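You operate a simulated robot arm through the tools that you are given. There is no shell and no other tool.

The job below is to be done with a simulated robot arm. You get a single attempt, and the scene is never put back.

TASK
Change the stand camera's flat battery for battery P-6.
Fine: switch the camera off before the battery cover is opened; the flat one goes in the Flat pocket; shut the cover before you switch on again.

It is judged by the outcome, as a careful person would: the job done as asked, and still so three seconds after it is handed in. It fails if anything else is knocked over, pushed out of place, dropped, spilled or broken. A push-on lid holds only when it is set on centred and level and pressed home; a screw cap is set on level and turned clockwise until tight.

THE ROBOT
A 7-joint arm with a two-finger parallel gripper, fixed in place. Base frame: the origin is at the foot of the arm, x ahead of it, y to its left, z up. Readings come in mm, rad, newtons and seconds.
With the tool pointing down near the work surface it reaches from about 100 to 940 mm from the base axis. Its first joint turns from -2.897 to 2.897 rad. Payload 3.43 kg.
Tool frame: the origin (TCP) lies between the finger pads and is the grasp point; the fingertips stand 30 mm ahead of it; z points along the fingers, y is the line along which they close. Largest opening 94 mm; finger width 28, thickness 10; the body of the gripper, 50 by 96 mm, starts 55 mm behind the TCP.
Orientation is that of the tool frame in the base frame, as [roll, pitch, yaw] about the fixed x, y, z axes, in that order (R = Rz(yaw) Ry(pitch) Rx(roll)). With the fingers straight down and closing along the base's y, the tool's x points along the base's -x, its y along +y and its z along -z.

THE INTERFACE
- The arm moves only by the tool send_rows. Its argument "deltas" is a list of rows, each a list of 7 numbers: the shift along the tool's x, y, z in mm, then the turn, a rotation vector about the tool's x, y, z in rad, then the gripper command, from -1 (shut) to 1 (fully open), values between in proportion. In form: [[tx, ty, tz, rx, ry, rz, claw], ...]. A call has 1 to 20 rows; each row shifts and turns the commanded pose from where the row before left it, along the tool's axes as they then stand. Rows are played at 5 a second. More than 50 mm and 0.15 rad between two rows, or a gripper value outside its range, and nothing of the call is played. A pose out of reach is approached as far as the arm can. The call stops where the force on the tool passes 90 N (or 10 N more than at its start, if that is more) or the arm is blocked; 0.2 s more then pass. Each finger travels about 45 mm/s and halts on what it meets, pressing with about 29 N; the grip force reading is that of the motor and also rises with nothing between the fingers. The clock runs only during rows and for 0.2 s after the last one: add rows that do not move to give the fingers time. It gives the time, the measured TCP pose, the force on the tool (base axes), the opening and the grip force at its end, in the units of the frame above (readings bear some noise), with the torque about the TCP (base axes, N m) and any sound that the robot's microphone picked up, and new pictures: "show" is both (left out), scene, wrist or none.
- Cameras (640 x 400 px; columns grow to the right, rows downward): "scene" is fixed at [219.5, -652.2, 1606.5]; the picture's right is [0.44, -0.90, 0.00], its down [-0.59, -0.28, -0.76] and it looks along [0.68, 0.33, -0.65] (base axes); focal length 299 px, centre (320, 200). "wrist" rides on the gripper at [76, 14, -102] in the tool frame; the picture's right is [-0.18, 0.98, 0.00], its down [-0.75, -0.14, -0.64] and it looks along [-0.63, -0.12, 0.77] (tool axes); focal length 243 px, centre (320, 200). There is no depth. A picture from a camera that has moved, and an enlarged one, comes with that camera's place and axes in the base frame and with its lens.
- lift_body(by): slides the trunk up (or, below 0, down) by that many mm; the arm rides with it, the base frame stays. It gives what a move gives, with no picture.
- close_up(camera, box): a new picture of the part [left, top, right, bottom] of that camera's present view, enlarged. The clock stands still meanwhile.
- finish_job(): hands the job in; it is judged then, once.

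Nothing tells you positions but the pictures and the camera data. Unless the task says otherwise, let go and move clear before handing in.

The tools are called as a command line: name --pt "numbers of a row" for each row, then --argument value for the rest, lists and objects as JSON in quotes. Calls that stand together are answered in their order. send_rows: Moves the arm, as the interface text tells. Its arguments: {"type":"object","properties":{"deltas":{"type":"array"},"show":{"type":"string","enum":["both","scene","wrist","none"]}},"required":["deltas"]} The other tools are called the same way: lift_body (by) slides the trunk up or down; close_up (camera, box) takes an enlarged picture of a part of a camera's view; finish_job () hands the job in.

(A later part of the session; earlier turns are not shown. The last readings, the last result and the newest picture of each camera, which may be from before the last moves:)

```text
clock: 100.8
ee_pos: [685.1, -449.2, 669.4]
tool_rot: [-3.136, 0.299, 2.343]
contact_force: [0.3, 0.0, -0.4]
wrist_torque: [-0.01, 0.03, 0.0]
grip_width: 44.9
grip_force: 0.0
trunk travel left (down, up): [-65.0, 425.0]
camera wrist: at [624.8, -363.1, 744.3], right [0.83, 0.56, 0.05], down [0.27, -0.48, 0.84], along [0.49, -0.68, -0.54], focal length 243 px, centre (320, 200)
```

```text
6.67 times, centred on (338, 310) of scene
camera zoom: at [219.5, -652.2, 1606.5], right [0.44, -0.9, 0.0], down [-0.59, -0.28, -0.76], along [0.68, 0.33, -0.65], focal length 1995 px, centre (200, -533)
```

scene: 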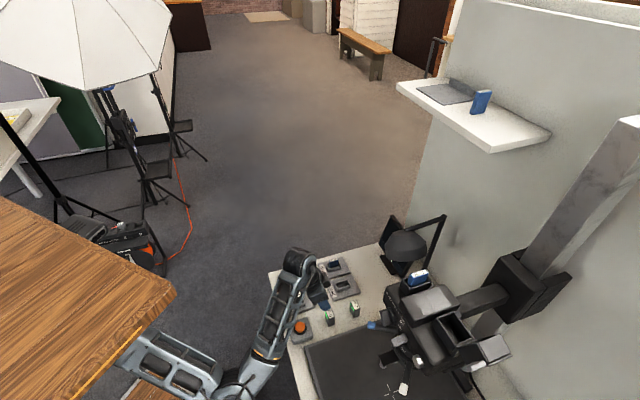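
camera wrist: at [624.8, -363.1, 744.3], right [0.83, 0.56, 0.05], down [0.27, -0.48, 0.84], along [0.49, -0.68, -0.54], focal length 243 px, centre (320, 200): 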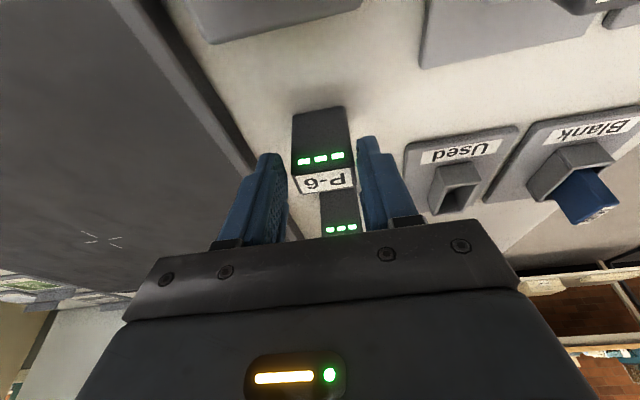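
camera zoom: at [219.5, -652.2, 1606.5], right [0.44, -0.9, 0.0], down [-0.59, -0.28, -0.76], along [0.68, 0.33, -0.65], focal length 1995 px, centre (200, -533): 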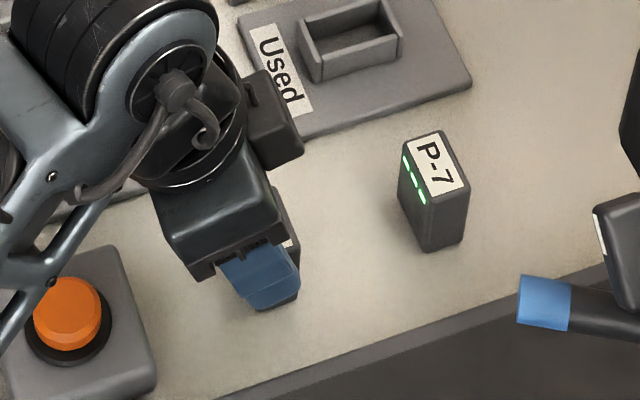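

The view matches the P-4 grasp almost exactly. Closing on P-6 and lifting.

send_rows --pt "0 0.8 0 0 0 0 -0.1" --pt "0 0 0 0 0 0 -0.2" --pt "0 0 0 0 0 0 -1" --pt "0 0 0 0 0 0 -1" --pt "0 0 0 0 0 0 -1" --show "wrist"

close_up --camera "wrist" --box '[240, 110, 400, 210]'

```text
clock: 102.0
ee_pos: [687.2, -449.6, 669.6]
tool_rot: [-3.137, 0.302, 2.341]
contact_force: [0.7, -1.6, 1.7]
wrist_torque: [-0.06, -0.01, 0.02]
grip_width: 37.0
grip_force: 28.9
trunk travel left (down, up): [-65.0, 425.0]
camera wrist: at [625.8, -362.4, 745.0], right [0.83, 0.56, 0.05], down [0.27, -0.48, 0.84], along [0.49, -0.68, -0.54], focal length 243 px, centre (320, 200)
```

wrist: 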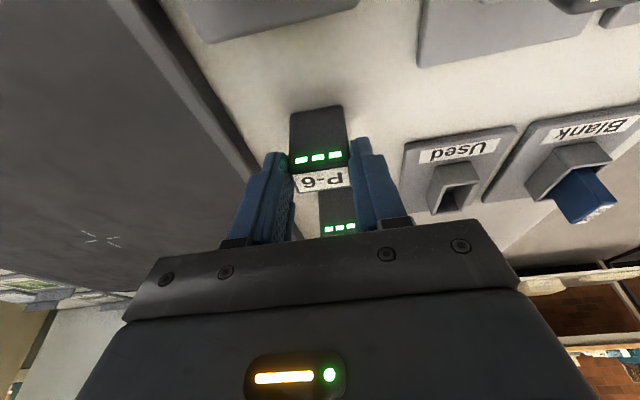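

```text
4.00 times, centred on (320, 160) of wrist
camera zoom: at [625.8, -362.4, 745.0], right [0.83, 0.56, 0.05], down [0.27, -0.48, 0.84], along [0.49, -0.68, -0.54], focal length 970 px, centre (320, 360)
```

zoom: 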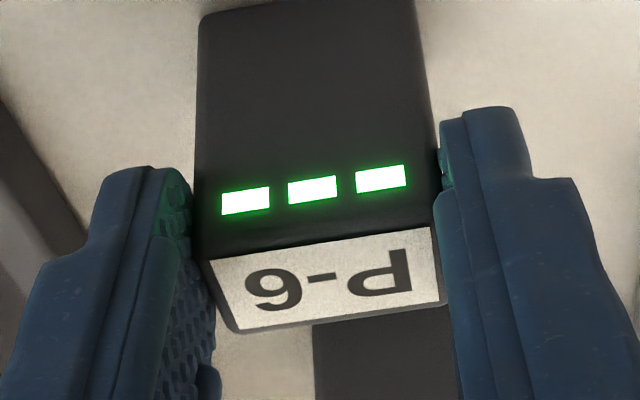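

P-6 is gripped at 37 mm. Lifting straight up and backing toward the robot.

send_rows --pt "-3 0 -9.55 0 0 0 -1" --pt "-5.95 0 -19.1 0 0 0 -1" --pt "-5.95 0 -19.1 0 0 0 -1" --pt "-5.95 0 -19.1 0 0 0 -1" --pt "-5.95 0 -19.1 0 0 0 -1" --pt "-5.95 0 -19.1 0 0 0 -1" --pt "28.6 0 -8.9 0 0 0 -1" --pt "28.6 0 -8.9 0 0 0 -1" --pt "0 0 0 0 0 0 -1" --show "both"

close_up --camera "scene" --box '[260, 240, 420, 340]'

```text
clock: 104.0
ee_pos: [646.2, -404.0, 781.3]
tool_rot: [-3.137, 0.299, 2.34]
contact_force: [-0.1, -0.3, -1.4]
wrist_torque: [0.0, 0.03, -0.01]
grip_width: 37.4
grip_force: 29.5
trunk travel left (down, up): [-65.0, 425.0]
camera wrist: at [584.5, -318.7, 856.4], right [0.83, 0.56, 0.05], down [0.27, -0.48, 0.84], along [0.49, -0.68, -0.54], focal length 243 px, centre (320, 200)
```

scene: 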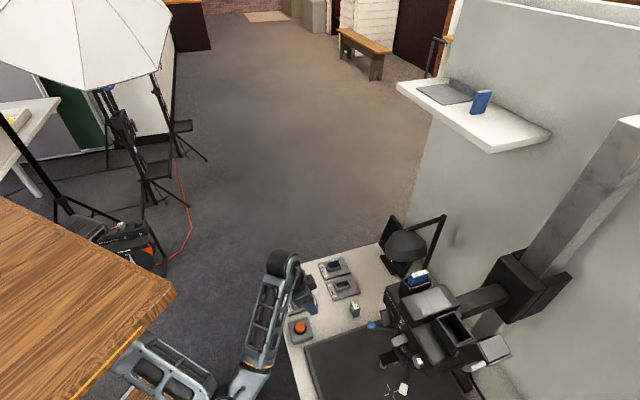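
wrist: 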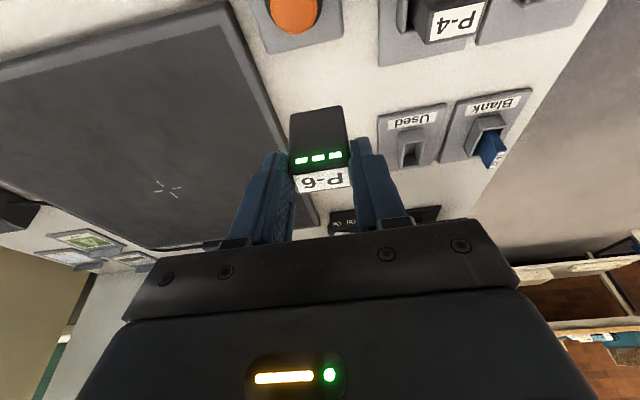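

```text
4.00 times, centred on (340, 290) of scene
camera zoom: at [219.5, -652.2, 1606.5], right [0.44, -0.9, 0.0], down [-0.59, -0.28, -0.76], along [0.68, 0.33, -0.65], focal length 1197 px, centre (240, -160)
```

zoom: 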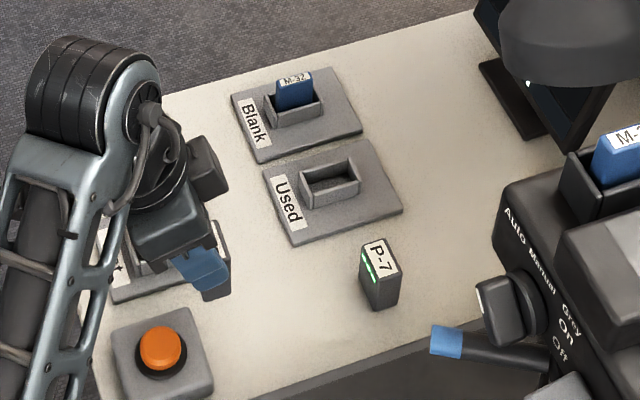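

P-6 is held, and P-7 and everything else are undisturbed. Raising the trunk back up 270 mm.

lift_body --by 270

send_rows --pt "-11.8 0 -38.2 0 0 0 -1" --pt "-11.8 0 -38.2 0 0 0 -1" --pt "-11.8 0 -38.2 0 0 0 -1" --pt "-11.8 0 -38.2 0 0 0 -1" --pt "-3 0 -9.5 0 0 0 -1" --pt "0 0 0 0 0 0 -1" --show "both"

```text
clock: 106.7
ee_pos: [645.8, -403.7, 1050.9]
tool_rot: [-3.138, 0.3, 2.343]
contact_force: [-0.3, 0.7, -1.9]
wrist_torque: [0.03, -0.01, -0.01]
grip_width: 37.2
grip_force: 28.3
trunk travel left (down, up): [-335.0, 155.0]
```

```text
clock: 108.1
ee_pos: [647.5, -404.0, 1220.4]
tool_rot: [-3.136, 0.3, 2.342]
contact_force: [-0.5, 0.1, -1.1]
wrist_torque: [-0.02, 0.03, -0.05]
grip_width: 37.3
grip_force: 29.3
trunk travel left (down, up): [-335.0, 155.0]
camera wrist: at [586.4, -318.6, 1296.1], right [0.83, 0.56, 0.05], down [0.27, -0.48, 0.84], along [0.49, -0.68, -0.54], focal length 243 px, centre (320, 200)
```

scene: 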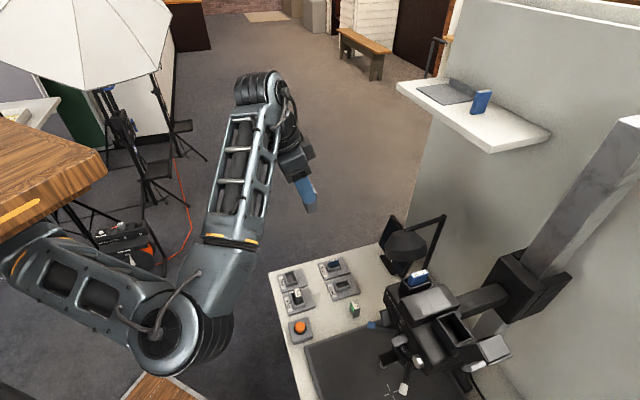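
wrist: 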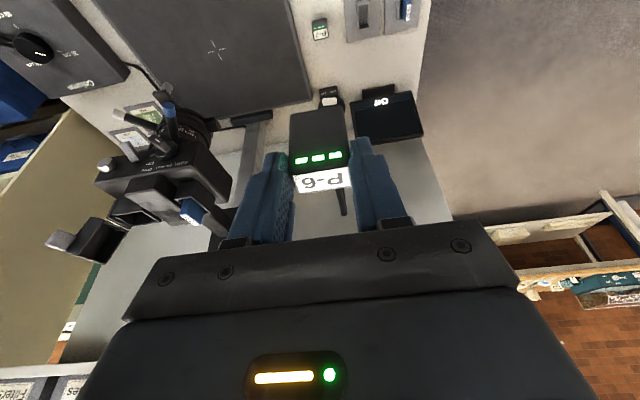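

Now travelling back along -u in front of the stand camera, keeping clear.

send_rows --pt "9.55 -35 -3 0 0 0 -1" --pt "9.55 -35 -3 0 0 0 -1" --pt "9.55 -35 -3 0 0 0 -1" --pt "0 -35 0 0 0 0 -1" --pt "0 -35 0 0 0 0 -1" --pt "0 -35 0 0 0 0 -1" --pt "0 -35 0 0 0 0 -1" --pt "0 -35 0 0 0 0 -1" --pt "0 -34 0 0 0 0 -1" --pt "0 0 0 0 0 0 -1" --show "both"

```text
clock: 110.3
ee_pos: [398.8, -602.9, 1220.3]
tool_rot: [-3.137, 0.303, 2.341]
contact_force: [-0.3, -0.3, -0.1]
wrist_torque: [-0.01, 0.03, 0.0]
grip_width: 37.4
grip_force: 28.9
trunk travel left (down, up): [-335.0, 155.0]
camera wrist: at [336.4, -516.7, 1296.6], right [0.83, 0.56, 0.05], down [0.27, -0.48, 0.84], along [0.49, -0.68, -0.54], focal length 243 px, centre (320, 200)
```

scene: 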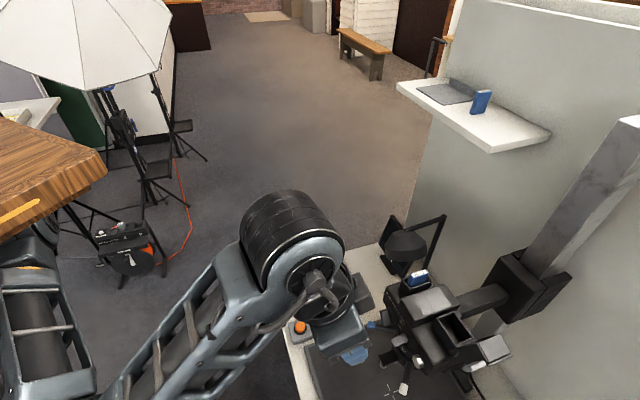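
wrist: 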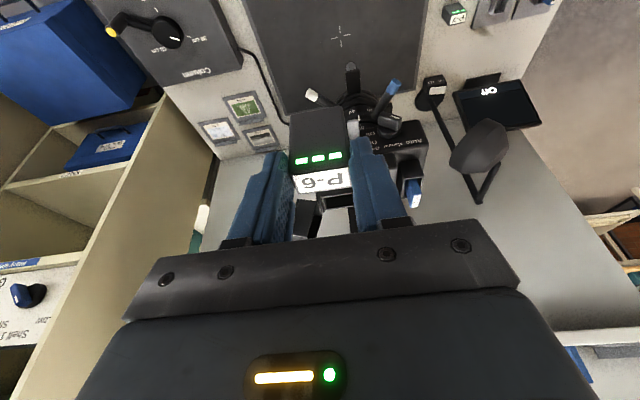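

send_rows --pt "-33.4 0.6 10.4 0 0 0 -1" --pt "-33.4 0.6 10.4 0 0 0 -1" --pt "-33.4 0.6 10.4 0 0 0 -1" --pt "-33.4 0.6 10.4 0 0 0 -1" --pt "-25 0.5 7.8 0 0 0 -1" --pt "0 0 0 0 0 0 -1" --pt "0 0 0 0 0 0 -1" --show "both"

close_up --camera "wrist" --box '[220, 40, 420, 165]'

close_up --camera "scene" --box '[410, 280, 506, 340]'

```text
clock: 111.9
ee_pos: [517.9, -718.4, 1223.4]
tool_rot: [-3.137, 0.3, 2.342]
contact_force: [0.0, 0.1, -1.3]
wrist_torque: [0.05, 0.01, 0.03]
grip_width: 37.1
grip_force: 29.2
trunk travel left (down, up): [-335.0, 155.0]
camera wrist: at [456.1, -632.2, 1298.2], right [0.83, 0.56, 0.05], down [0.27, -0.48, 0.84], along [0.49, -0.68, -0.54], focal length 243 px, centre (320, 200)
```

scene: 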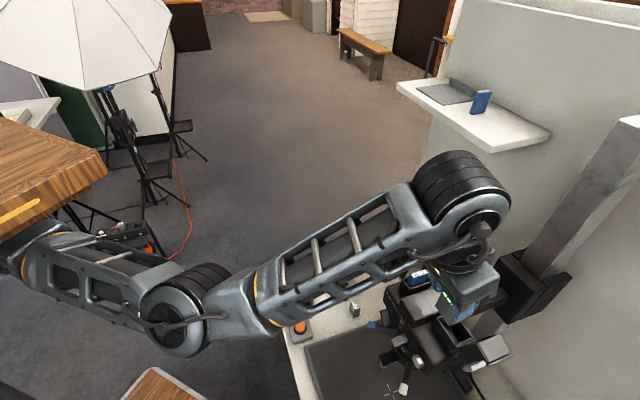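
wrist: 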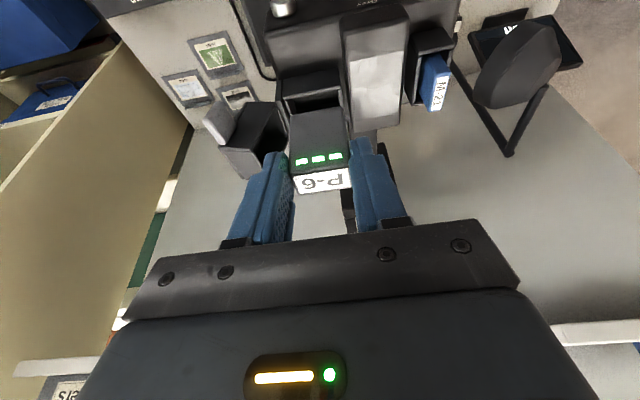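

```text
3.20 times, centred on (320, 102) of wrist
camera zoom: at [456.1, -632.2, 1298.2], right [0.83, 0.56, 0.05], down [0.27, -0.48, 0.84], along [0.49, -0.68, -0.54], focal length 776 px, centre (320, 512)
```

zoom: 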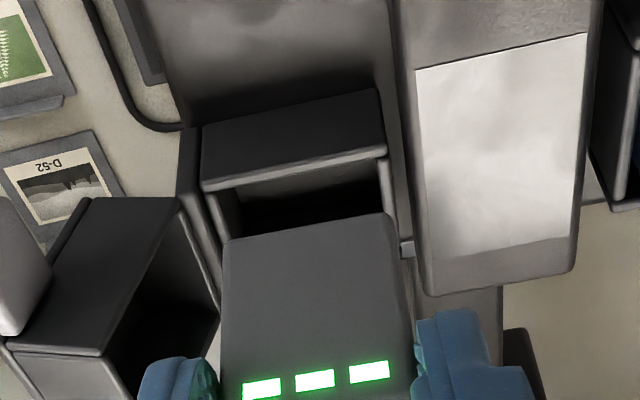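

```text
6.67 times, centred on (458, 310) of scene
camera zoom: at [219.5, -652.2, 1606.5], right [0.44, -0.9, 0.0], down [-0.59, -0.28, -0.76], along [0.68, 0.33, -0.65], focal length 1995 px, centre (-600, -533)
```

zoom: 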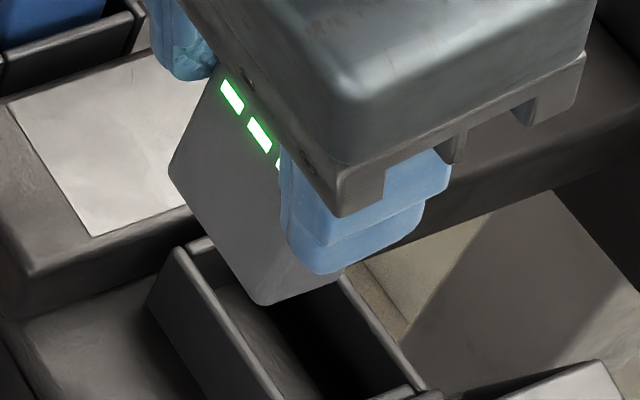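

close_up --camera "wrist" --box '[265, 60, 361, 120]'

```text
6.67 times, centred on (313, 90) of wrist
camera zoom: at [456.1, -632.2, 1298.2], right [0.83, 0.56, 0.05], down [0.27, -0.48, 0.84], along [0.49, -0.68, -0.54], focal length 1618 px, centre (367, 933)
```

zoom: 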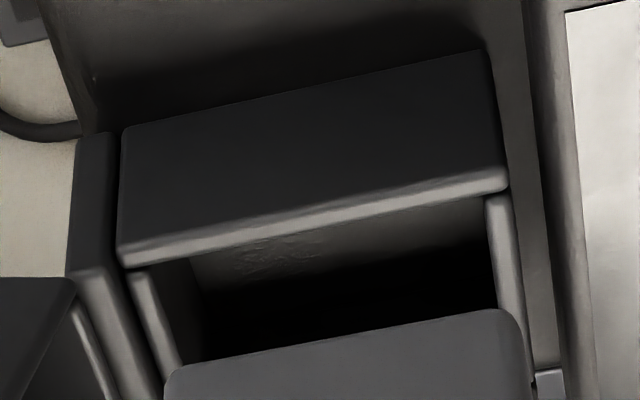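

I recalibrated depths using the known 37 mm battery width. The box's inner opening is 46 mm wide and needs about -4 mm in u and -25 mm in n. I'll apply that while lowering 30 mm.

send_rows --pt "-8 -1.9 2.5 0 0 0 -1" --pt "-8 -1.8 2.5 0 0 0 -1" --pt "-8.3 0 2.5 0 0 0 -1" --pt "4.4 0 14.3 0 0 0 -1" --pt "4.4 0 14.4 0 0 0 -1" --pt "0 0 0 0 0 0 -1" --pt "0 0 0 0 0 0 -1" --show "wrist"

close_up --camera "wrist" --box '[260, 60, 388, 140]'

close_up --camera "scene" --box '[410, 280, 506, 340]'

```text
clock: 113.5
ee_pos: [532.3, -737.7, 1192.6]
tool_rot: [-3.136, 0.302, 2.344]
contact_force: [-0.4, -0.2, -0.6]
wrist_torque: [-0.02, -0.02, 0.0]
grip_width: 37.3
grip_force: 28.6
trunk travel left (down, up): [-335.0, 155.0]
camera wrist: at [471.4, -653.7, 1267.7], right [0.83, 0.56, 0.05], down [0.27, -0.48, 0.84], along [0.49, -0.68, -0.54], focal length 243 px, centre (320, 200)
```

wrist: 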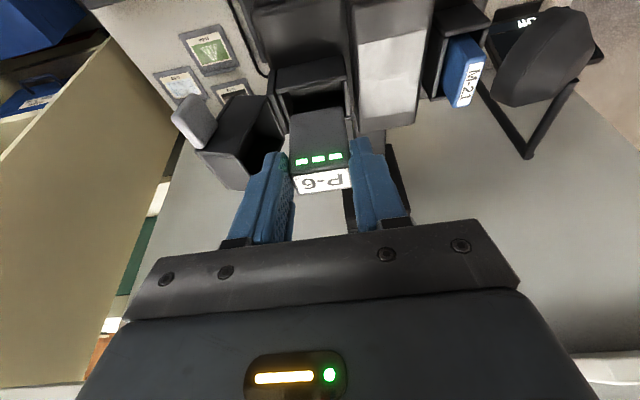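

```text
5.00 times, centred on (324, 100) of wrist
camera zoom: at [471.4, -653.7, 1267.7], right [0.83, 0.56, 0.05], down [0.27, -0.48, 0.84], along [0.49, -0.68, -0.54], focal length 1213 px, centre (300, 700)
```

zoom: 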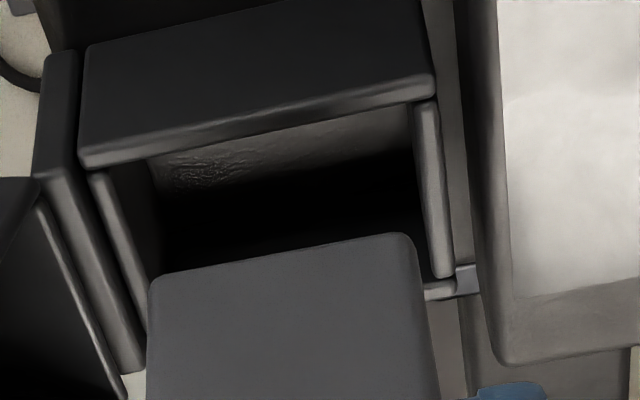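

```text
6.67 times, centred on (458, 310) of scene
camera zoom: at [219.5, -652.2, 1606.5], right [0.44, -0.9, 0.0], down [-0.59, -0.28, -0.76], along [0.68, 0.33, -0.65], focal length 1995 px, centre (-600, -533)
```

zoom: 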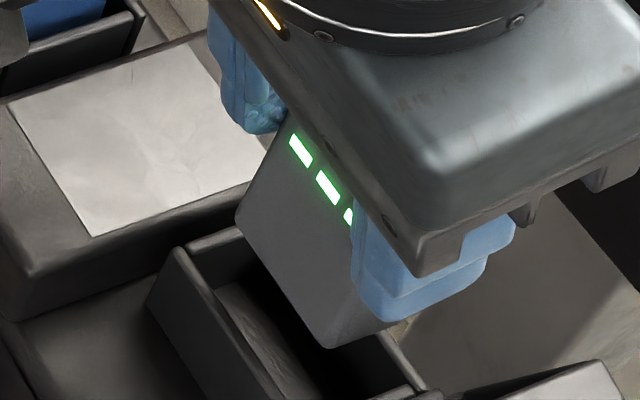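

Nearly centred; a 1 mm tweak, then lowering into the box with force checks.

send_rows --pt "-1 -1 0.3 0 0 0 -1" --pt "2.4 0 7.6 0 0 0 -1" --pt "2.4 0 7.6 0 0 0 -1" --pt "0 0 0 0 0 0 -1" --pt "0 0 0 0 0 0 -1" --show "wrist"

close_up --camera "wrist" --box '[260, 70, 388, 150]'

close_up --camera "scene" --box '[410, 285, 506, 345]'

```text
clock: 114.7
ee_pos: [532.5, -741.4, 1175.9]
tool_rot: [-3.137, 0.301, 2.342]
contact_force: [0.3, 0.4, -1.0]
wrist_torque: [0.02, 0.0, -0.03]
grip_width: 37.1
grip_force: 29.1
trunk travel left (down, up): [-335.0, 155.0]
camera wrist: at [471.3, -655.1, 1251.1], right [0.83, 0.56, 0.05], down [0.27, -0.48, 0.84], along [0.49, -0.68, -0.54], focal length 243 px, centre (320, 200)
```

wrist: 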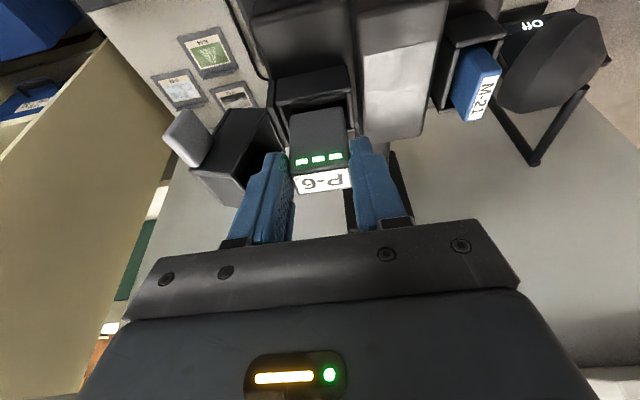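

```text
5.00 times, centred on (324, 110) of wrist
camera zoom: at [471.3, -655.1, 1251.1], right [0.83, 0.56, 0.05], down [0.27, -0.48, 0.84], along [0.49, -0.68, -0.54], focal length 1213 px, centre (300, 650)
```

zoom: 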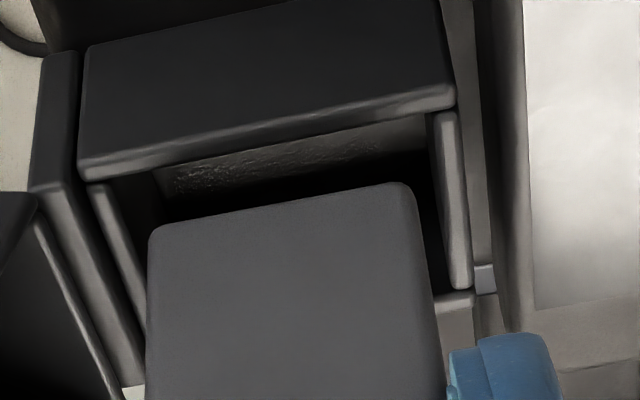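

```text
6.67 times, centred on (458, 315) of scene
camera zoom: at [219.5, -652.2, 1606.5], right [0.44, -0.9, 0.0], down [-0.59, -0.28, -0.76], along [0.68, 0.33, -0.65], focal length 1995 px, centre (-600, -567)
```

zoom: 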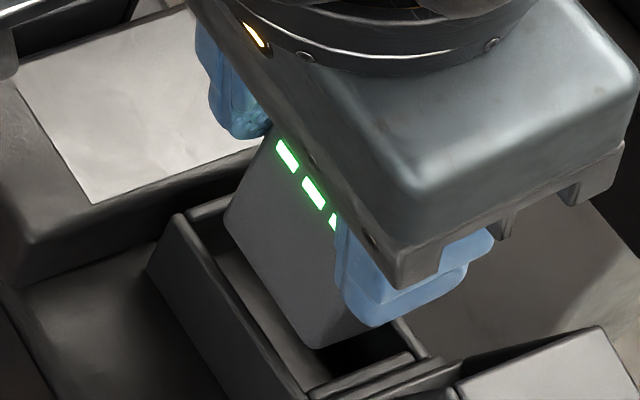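

Gaps on all sides look even (≈4 mm in u, ≈6 mm in n). Continuing down.

send_rows --pt "2.4 0 7.6 0 0 0 -1" --pt "2.4 0 7.6 0 0 0 -1" --pt "2.4 0 7.6 0 0 0 -1" --pt "0 0 0 0 0 0 -1" --show "wrist"

close_up --camera "wrist" --box '[260, 90, 388, 170]'

close_up --camera "scene" --box '[410, 285, 506, 345]'

```text
clock: 115.7
ee_pos: [533.1, -739.9, 1151.7]
tool_rot: [-3.136, 0.3, 2.343]
contact_force: [-0.5, 0.3, -1.6]
wrist_torque: [0.01, 0.02, 0.01]
grip_width: 37.1
grip_force: 29.2
trunk travel left (down, up): [-335.0, 155.0]
camera wrist: at [472.2, -654.6, 1227.3], right [0.83, 0.56, 0.05], down [0.27, -0.48, 0.84], along [0.49, -0.68, -0.54], focal length 243 px, centre (320, 200)
```

wrist: 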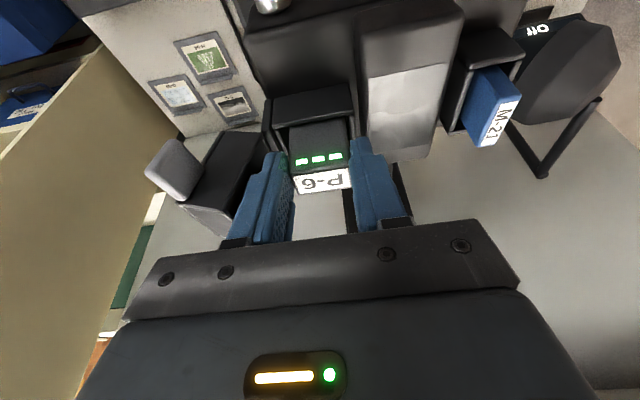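

```text
5.00 times, centred on (324, 130) of wrist
camera zoom: at [472.2, -654.6, 1227.3], right [0.83, 0.56, 0.05], down [0.27, -0.48, 0.84], along [0.49, -0.68, -0.54], focal length 1213 px, centre (300, 550)
```

zoom: 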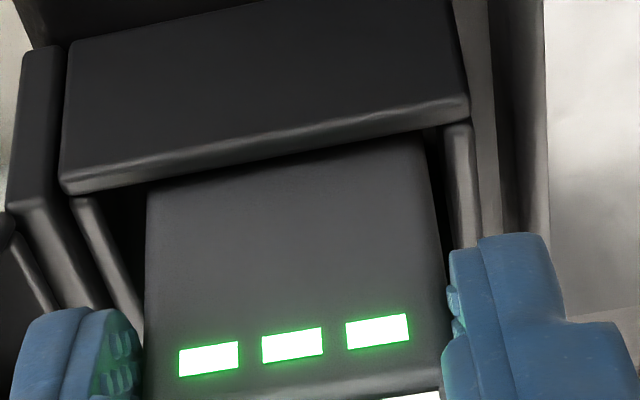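

```text
6.67 times, centred on (458, 315) of scene
camera zoom: at [219.5, -652.2, 1606.5], right [0.44, -0.9, 0.0], down [-0.59, -0.28, -0.76], along [0.68, 0.33, -0.65], focal length 1995 px, centre (-600, -567)
```

zoom: 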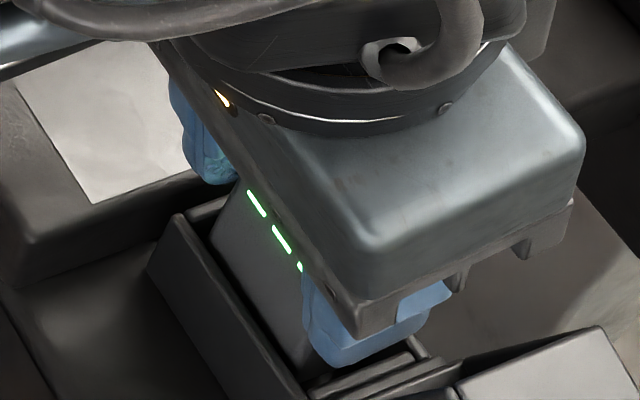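

send_rows --pt "1.2 0 3.8 0 0 0 -1" --pt "0.9 0 2.9 0 0 0 -1" --pt "0 0 0 0 0 0 -1" --show "none"

send_rows --pt "0.6 0 1.9 0 0 0 -1" --pt "0 0 0 0 0 0 -1" --show "none"

```text
clock: 116.5
ee_pos: [532.7, -740.2, 1143.6]
tool_rot: [-3.135, 0.301, 2.344]
contact_force: [-0.4, 0.4, -0.6]
wrist_torque: [-0.01, 0.01, -0.01]
grip_width: 37.1
grip_force: 28.9
trunk travel left (down, up): [-335.0, 155.0]
```

```text
clock: 117.1
ee_pos: [532.6, -740.4, 1143.8]
tool_rot: [-3.138, 0.301, 2.342]
contact_force: [0.3, 0.6, -0.7]
wrist_torque: [-0.02, 0.02, -0.01]
grip_width: 37.2
grip_force: 29.1
trunk travel left (down, up): [-335.0, 155.0]
```

send_rows --pt "0.6 0 1.9 0 0 0 -1" --pt "0 0 0 0 0 0 -1" --pt "0 0 0 0 0 0 -1" --show "none"

send_rows --pt "0.6 0 1.9 0 0 0 -1" --pt "0 0 0 0 0 0 -1" --pt "0 0 0 0 0 0 -1" --show "wrist"

close_up --camera "wrist" --box '[240, 110, 400, 210]'

```text
clock: 117.9
ee_pos: [533.2, -740.2, 1141.0]
tool_rot: [-3.137, 0.301, 2.341]
contact_force: [0.2, 0.3, -1.1]
wrist_torque: [0.04, -0.01, -0.02]
grip_width: 37.3
grip_force: 29.2
trunk travel left (down, up): [-335.0, 155.0]
```

```text
clock: 118.7
ee_pos: [532.8, -740.0, 1140.0]
tool_rot: [-3.137, 0.3, 2.342]
contact_force: [0.3, -0.3, -0.7]
wrist_torque: [-0.04, 0.04, -0.05]
grip_width: 37.4
grip_force: 29.0
trunk travel left (down, up): [-335.0, 155.0]
camera wrist: at [471.1, -654.9, 1214.7], right [0.83, 0.56, 0.05], down [0.27, -0.48, 0.84], along [0.49, -0.68, -0.54], focal length 243 px, centre (320, 200)
```

wrist: 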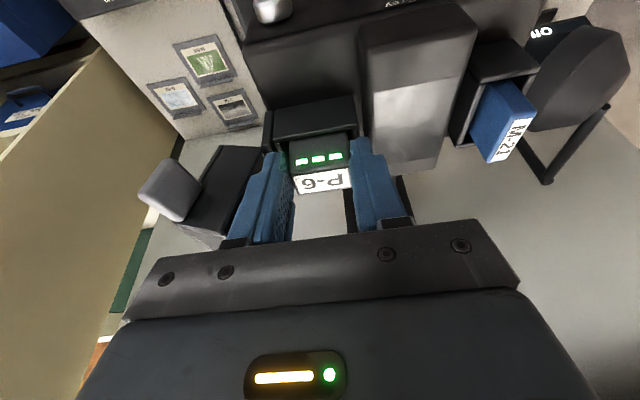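

```text
4.00 times, centred on (320, 160) of wrist
camera zoom: at [471.1, -654.9, 1214.7], right [0.83, 0.56, 0.05], down [0.27, -0.48, 0.84], along [0.49, -0.68, -0.54], focal length 970 px, centre (320, 360)
```

zoom: 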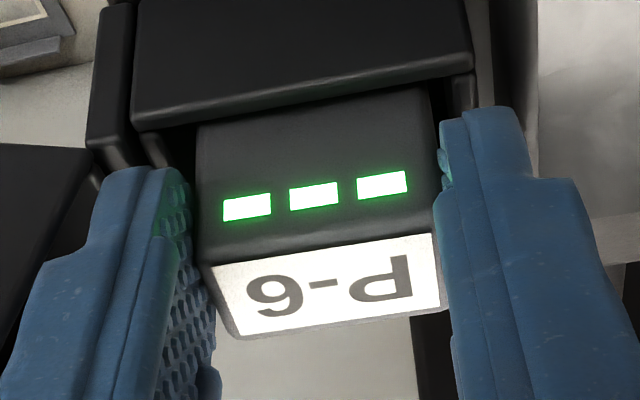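

send_rows --pt "0.6 0 1.9 0 0 0 -1" --pt "0 0 0 0 0 0 -1" --pt "0 0 0 0 0 0 -1" --show "none"

```text
clock: 119.5
ee_pos: [533.0, -740.4, 1139.4]
tool_rot: [-3.134, 0.304, 2.342]
contact_force: [-1.4, -0.1, 15.0]
wrist_torque: [0.16, -0.16, 0.04]
grip_width: 37.2
grip_force: 29.2
trunk travel left (down, up): [-335.0, 155.0]
```

Contact made at 15 N. I'll press slightly more to be sure it's seated, then release.

send_rows --pt "0.5 0 1.5 0 0 0 -1" --pt "0 0 0 0 0 0 -1" --pt "0 0 0 0 0 0 -1" --show "none"

send_rows --pt "0 0 0 0 0 0 -0.15" --pt "0 0 0 0 0 0 -0.12" --pt "0 0 0 0 0 0 -0.12" --pt "-1.5 0 -4.8 0 0 0 -0.12" --pt "-2.95 0 -9.55 0 0 0 -0.12" --pt "-5.9 0 -19.1 0 0 0 -0.12" --pt "-5.9 0 -19.1 0 0 0 -0.12" --pt "-5.9 0 -19.1 0 0 0 -0.12" --pt "0 0 0 0 0 0 -0.12" --show "both"

close_up --camera "wrist" --box '[240, 50, 400, 150]'

close_up --camera "scene" --box '[410, 290, 506, 350]'

```text
clock: 120.3
ee_pos: [532.4, -739.8, 1137.5]
tool_rot: [-3.135, 0.303, 2.341]
contact_force: [-3.3, -8.2, 25.3]
wrist_torque: [-0.4, -0.19, -0.11]
grip_width: 37.5
grip_force: 29.2
trunk travel left (down, up): [-335.0, 155.0]
```

```text
clock: 122.3
ee_pos: [533.6, -738.0, 1210.8]
tool_rot: [-3.135, 0.3, 2.342]
contact_force: [0.6, 0.9, 0.7]
wrist_torque: [-0.02, 0.01, 0.0]
grip_width: 41.3
grip_force: 0.1
trunk travel left (down, up): [-335.0, 155.0]
camera wrist: at [472.5, -653.0, 1286.8], right [0.83, 0.56, 0.05], down [0.27, -0.48, 0.84], along [0.49, -0.68, -0.54], focal length 243 px, centre (320, 200)
```

scene: 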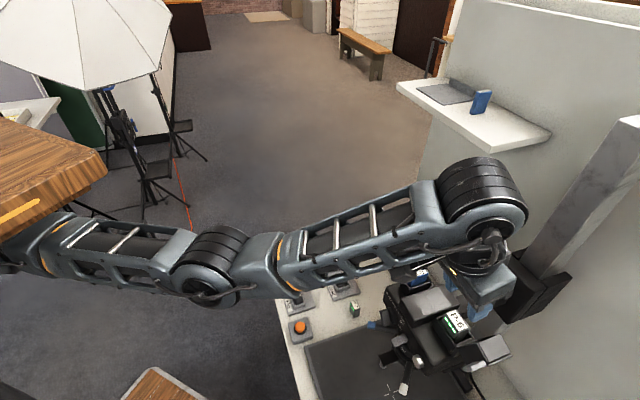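
wrist: 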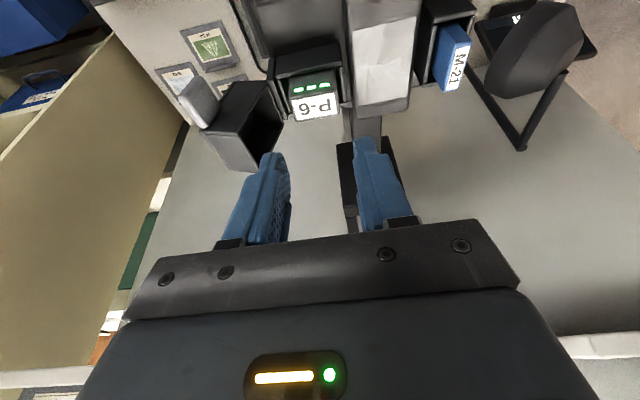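

```text
4.00 times, centred on (320, 100) of wrist
camera zoom: at [472.5, -653.0, 1286.8], right [0.83, 0.56, 0.05], down [0.27, -0.48, 0.84], along [0.49, -0.68, -0.54], focal length 970 px, centre (320, 600)
```

zoom: 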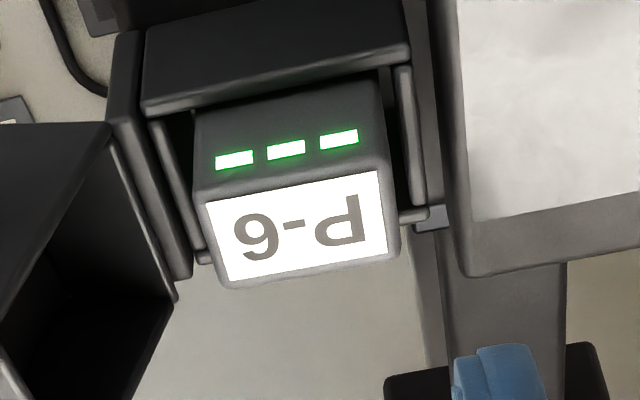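

```text
6.67 times, centred on (458, 320) of scene
camera zoom: at [219.5, -652.2, 1606.5], right [0.44, -0.9, 0.0], down [-0.59, -0.28, -0.76], along [0.68, 0.33, -0.65], focal length 1995 px, centre (-600, -600)
```

zoom: 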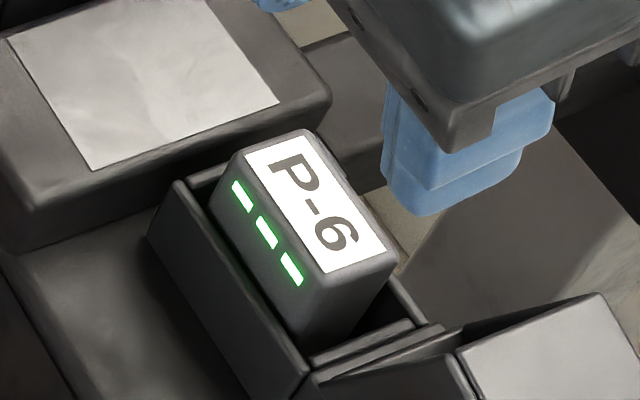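

P-6 stands upright in the bay with LEDs facing front, just as P-4 did. Next I need to close the cover. I'll zoom in on the open lid and its tab from here.

close_up --camera "wrist" --box '[160, 55, 320, 155]'

close_up --camera "scene" --box '[430, 310, 526, 370]'

```text
4.00 times, centred on (240, 105) of wrist
camera zoom: at [472.5, -653.0, 1286.8], right [0.83, 0.56, 0.05], down [0.27, -0.48, 0.84], along [0.49, -0.68, -0.54], focal length 970 px, centre (640, 580)
```

zoom: 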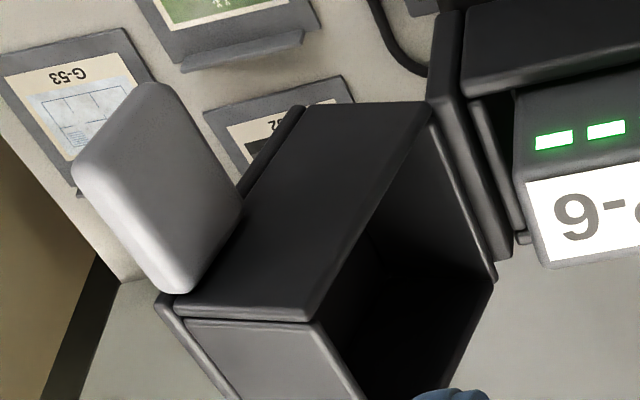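

```text
6.67 times, centred on (478, 340) of scene
camera zoom: at [219.5, -652.2, 1606.5], right [0.44, -0.9, 0.0], down [-0.59, -0.28, -0.76], along [0.68, 0.33, -0.65], focal length 1995 px, centre (-733, -733)
```

zoom: 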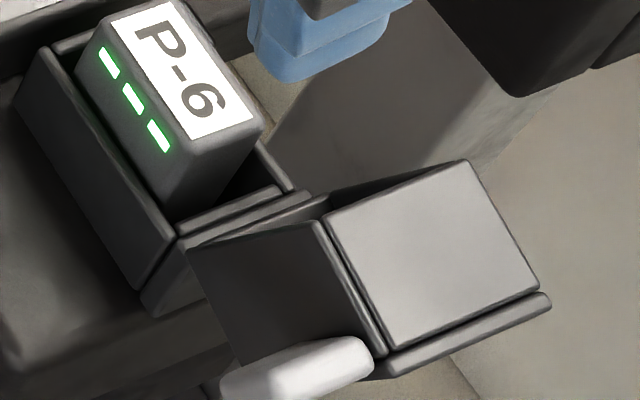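

I'll close the cover with the fingers straddling the tab along u. First I'll move above the tab (about 73 mm toward -u and 31 mm toward +n), staying high.

send_rows --pt "10 0 -3 0 0 0 -0.06" --pt "10 -12 -3 0 0 0 -0.06" --pt "9.6 -20 -3 0 0 0 -0.06" --pt "0 -20 0 0 0 0 -0.06" --pt "0 -21 0 0 0 0 -0.06" --pt "0 0 0 0 0 0 -0.06" --pt "0 0 0 0 0 0 -0.06" --show "both"

close_up --camera "wrist" --box '[240, 50, 400, 150]'

close_up --camera "scene" --box '[420, 300, 516, 360]'

```text
clock: 123.9
ee_pos: [458.1, -768.9, 1210.6]
tool_rot: [-3.137, 0.302, 2.342]
contact_force: [0.1, -0.8, 0.6]
wrist_torque: [0.01, 0.0, 0.01]
grip_width: 44.4
grip_force: 0.1
trunk travel left (down, up): [-335.0, 155.0]
camera wrist: at [397.1, -683.6, 1285.8], right [0.83, 0.56, 0.05], down [0.27, -0.48, 0.84], along [0.49, -0.68, -0.54], focal length 243 px, centre (320, 200)
```

scene: 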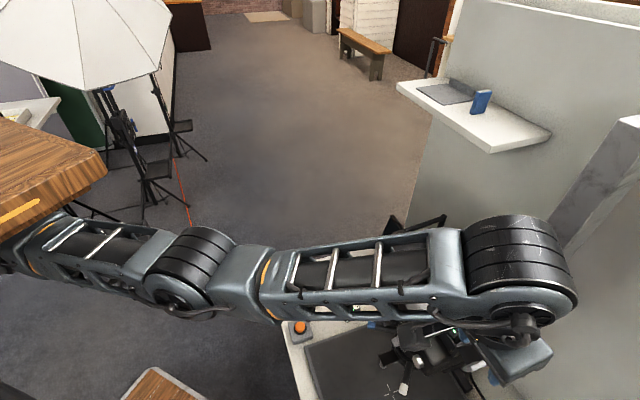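
wrist: 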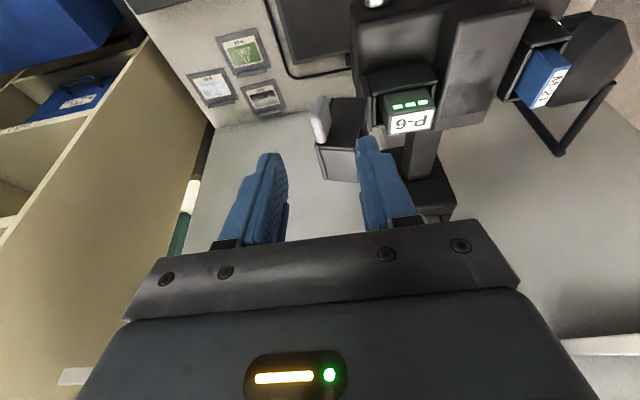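

```text
4.00 times, centred on (320, 100) of wrist
camera zoom: at [397.1, -683.6, 1285.8], right [0.83, 0.56, 0.05], down [0.27, -0.48, 0.84], along [0.49, -0.68, -0.54], focal length 970 px, centre (320, 600)
```

zoom: 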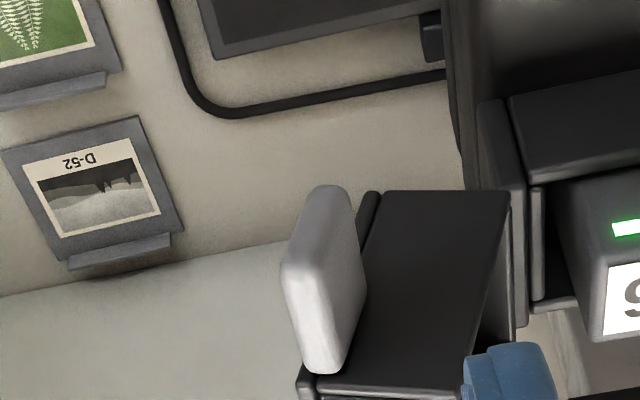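

```text
6.67 times, centred on (468, 330) of scene
camera zoom: at [219.5, -652.2, 1606.5], right [0.44, -0.9, 0.0], down [-0.59, -0.28, -0.76], along [0.68, 0.33, -0.65], focal length 1995 px, centre (-667, -667)
```

zoom: 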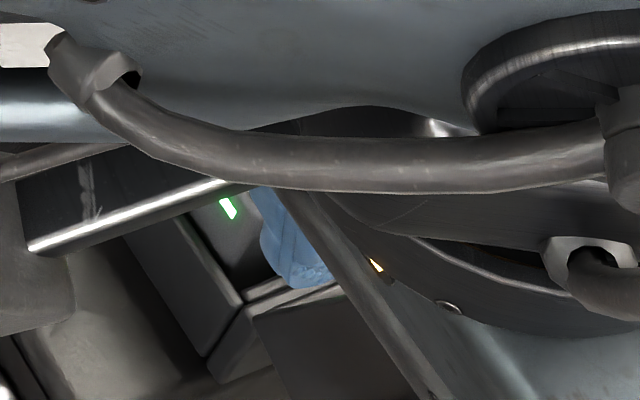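

The tab lies centred between the finger lines. Descending around it.

send_rows --pt "3.6 1.5 11.5 0 0 0 -0.06" --pt "3.6 0 11.5 0 0 0 -0.06" --pt "3.6 0 11.5 0 0 0 -0.06" --pt "0 0 0 0 0 0 -0.06" --pt "0 0 0 0 0 0 -0.06" --show "wrist"

close_up --camera "wrist" --box '[240, 70, 400, 170]'

```text
clock: 125.1
ee_pos: [459.7, -768.7, 1172.3]
tool_rot: [-3.135, 0.302, 2.342]
contact_force: [0.3, -0.6, 0.4]
wrist_torque: [0.03, 0.02, -0.03]
grip_width: 44.2
grip_force: 0.2
trunk travel left (down, up): [-335.0, 155.0]
camera wrist: at [398.0, -682.9, 1249.1], right [0.83, 0.56, 0.05], down [0.27, -0.48, 0.84], along [0.49, -0.68, -0.54], focal length 243 px, centre (320, 200)
```

wrist: 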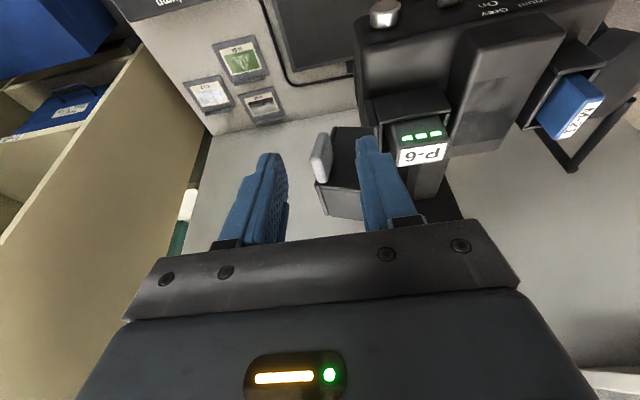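

```text
4.00 times, centred on (320, 120) of wrist
camera zoom: at [398.0, -682.9, 1249.1], right [0.83, 0.56, 0.05], down [0.27, -0.48, 0.84], along [0.49, -0.68, -0.54], focal length 970 px, centre (320, 520)
```

zoom: 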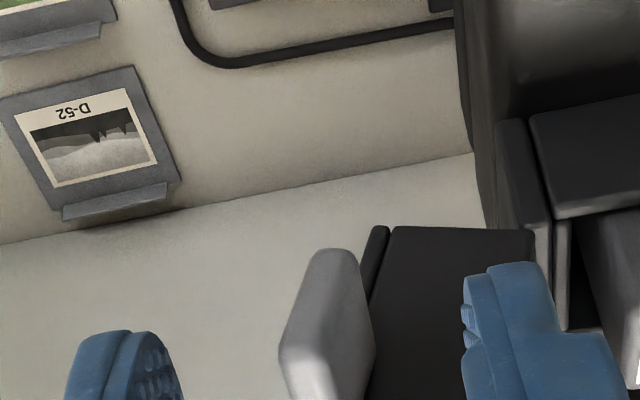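

send_rows --pt "3.8 0 -1.2 0 0 0 -0.06" --pt "2.5 0 8.1 0 0 0 -0.06" --pt "2.5 0 8.1 0 0 0 -0.06" --pt "0 0 0 0 0 0 -0.06" --pt "0 0 0 0 0 0 -0.06" --show "wrist"

close_up --camera "wrist" --box '[240, 90, 400, 190]'

```text
clock: 126.3
ee_pos: [457.6, -765.5, 1157.6]
tool_rot: [-3.136, 0.3, 2.342]
contact_force: [-0.3, -0.7, -0.2]
wrist_torque: [0.02, 0.01, -0.01]
grip_width: 44.1
grip_force: 0.0
trunk travel left (down, up): [-335.0, 155.0]
camera wrist: at [396.3, -679.9, 1233.2], right [0.83, 0.56, 0.05], down [0.27, -0.48, 0.84], along [0.49, -0.68, -0.54], focal length 243 px, centre (320, 200)
```

wrist: 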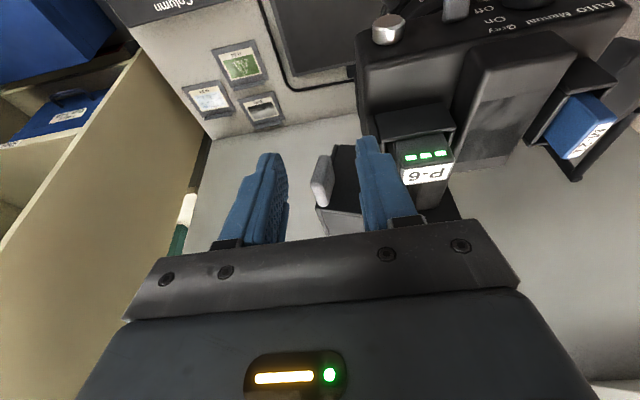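

```text
4.00 times, centred on (320, 140) of wrist
camera zoom: at [396.3, -679.9, 1233.2], right [0.83, 0.56, 0.05], down [0.27, -0.48, 0.84], along [0.49, -0.68, -0.54], focal length 970 px, centre (320, 440)
```

zoom: 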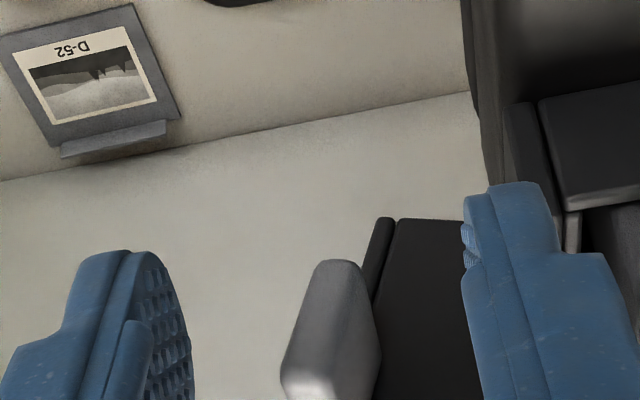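

The tab is centred between the fingers and the tips reach past it. I'll narrow the gap to 30 mm and begin swinging the cover up and over toward +u along its arc.

send_rows --pt "0 0 0 0 0 0 -0.2" --pt "0 0 0 0 0 0 -0.36" --pt "-0.8 2.8 -2.6 0 0 0 -0.36" --pt "-0.8 2.8 -2.6 0 0 0 -0.36" --pt "-0.7 3.5 -2.4 0 0 0 -0.36" --pt "-0.7 3.6 -2.4 0 0 0 -0.36" --pt "0 0 0 0 0 0 -0.36" --show "wrist"

close_up --camera "wrist" --box '[240, 90, 400, 190]'

close_up --camera "scene" --box '[420, 300, 516, 360]'

```text
clock: 127.9
ee_pos: [465.8, -755.9, 1166.8]
tool_rot: [-3.137, 0.3, 2.339]
contact_force: [-0.6, -0.7, 0.4]
wrist_torque: [0.01, 0.0, -0.04]
grip_width: 30.4
grip_force: 0.5
trunk travel left (down, up): [-335.0, 155.0]
camera wrist: at [404.2, -670.3, 1243.7], right [0.83, 0.56, 0.05], down [0.27, -0.48, 0.84], along [0.49, -0.68, -0.54], focal length 243 px, centre (320, 200)
```

wrist: 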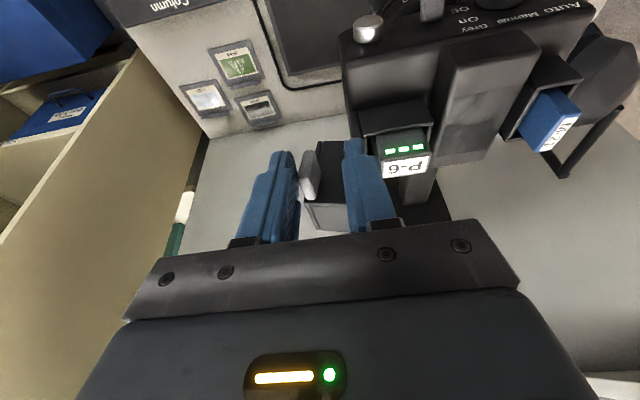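

```text
4.00 times, centred on (320, 140) of wrist
camera zoom: at [404.2, -670.3, 1243.7], right [0.83, 0.56, 0.05], down [0.27, -0.48, 0.84], along [0.49, -0.68, -0.54], focal length 970 px, centre (320, 440)
```

zoom: 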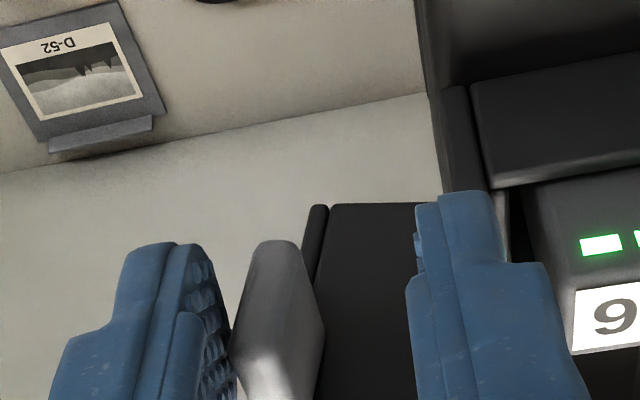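

```text
6.67 times, centred on (468, 330) of scene
camera zoom: at [219.5, -652.2, 1606.5], right [0.44, -0.9, 0.0], down [-0.59, -0.28, -0.76], along [0.68, 0.33, -0.65], focal length 1995 px, centre (-667, -667)
```

zoom: 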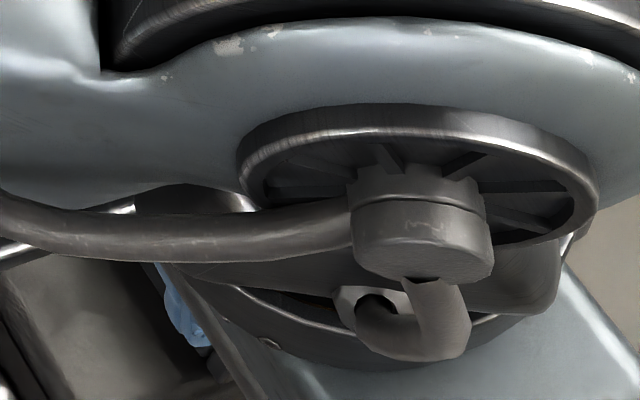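

The -u finger is just touching the tab. Continuing to push up and over.

send_rows --pt "-0.8 2.8 -2.6 0 0 0 -0.36" --pt "-0.8 2.8 -2.6 0 0 0 -0.36" --pt "-0.75 3.5 -2.4 0 0 0 -0.36" --pt "-0.75 3.6 -2.4 0 0 0 -0.36" --pt "-0.55 3.9 -1.7 0 0 0 -0.36" --pt "-0.55 4 -1.8 0 0 0 -0.36" --pt "0 0 0 0 0 0 -0.36" --show "wrist"

close_up --camera "wrist" --box '[240, 90, 400, 190]'

```text
clock: 129.5
ee_pos: [480.2, -740.6, 1182.0]
tool_rot: [-3.137, 0.299, 2.341]
contact_force: [-0.2, 0.2, 0.3]
wrist_torque: [0.0, -0.03, -0.01]
grip_width: 30.4
grip_force: 0.2
trunk travel left (down, up): [-335.0, 155.0]
camera wrist: at [419.1, -655.7, 1257.0], right [0.83, 0.56, 0.05], down [0.27, -0.48, 0.84], along [0.49, -0.68, -0.54], focal length 243 px, centre (320, 200)
```

wrist: 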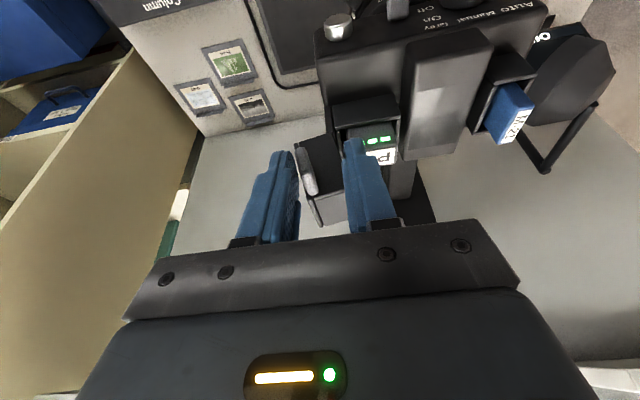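

```text
4.00 times, centred on (320, 140) of wrist
camera zoom: at [419.1, -655.7, 1257.0], right [0.83, 0.56, 0.05], down [0.27, -0.48, 0.84], along [0.49, -0.68, -0.54], focal length 970 px, centre (320, 440)
```

zoom: 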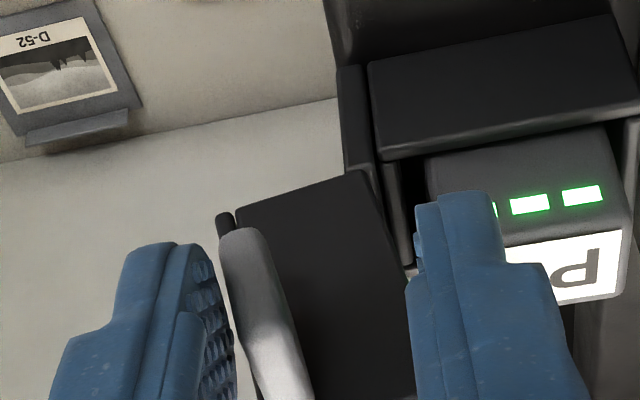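

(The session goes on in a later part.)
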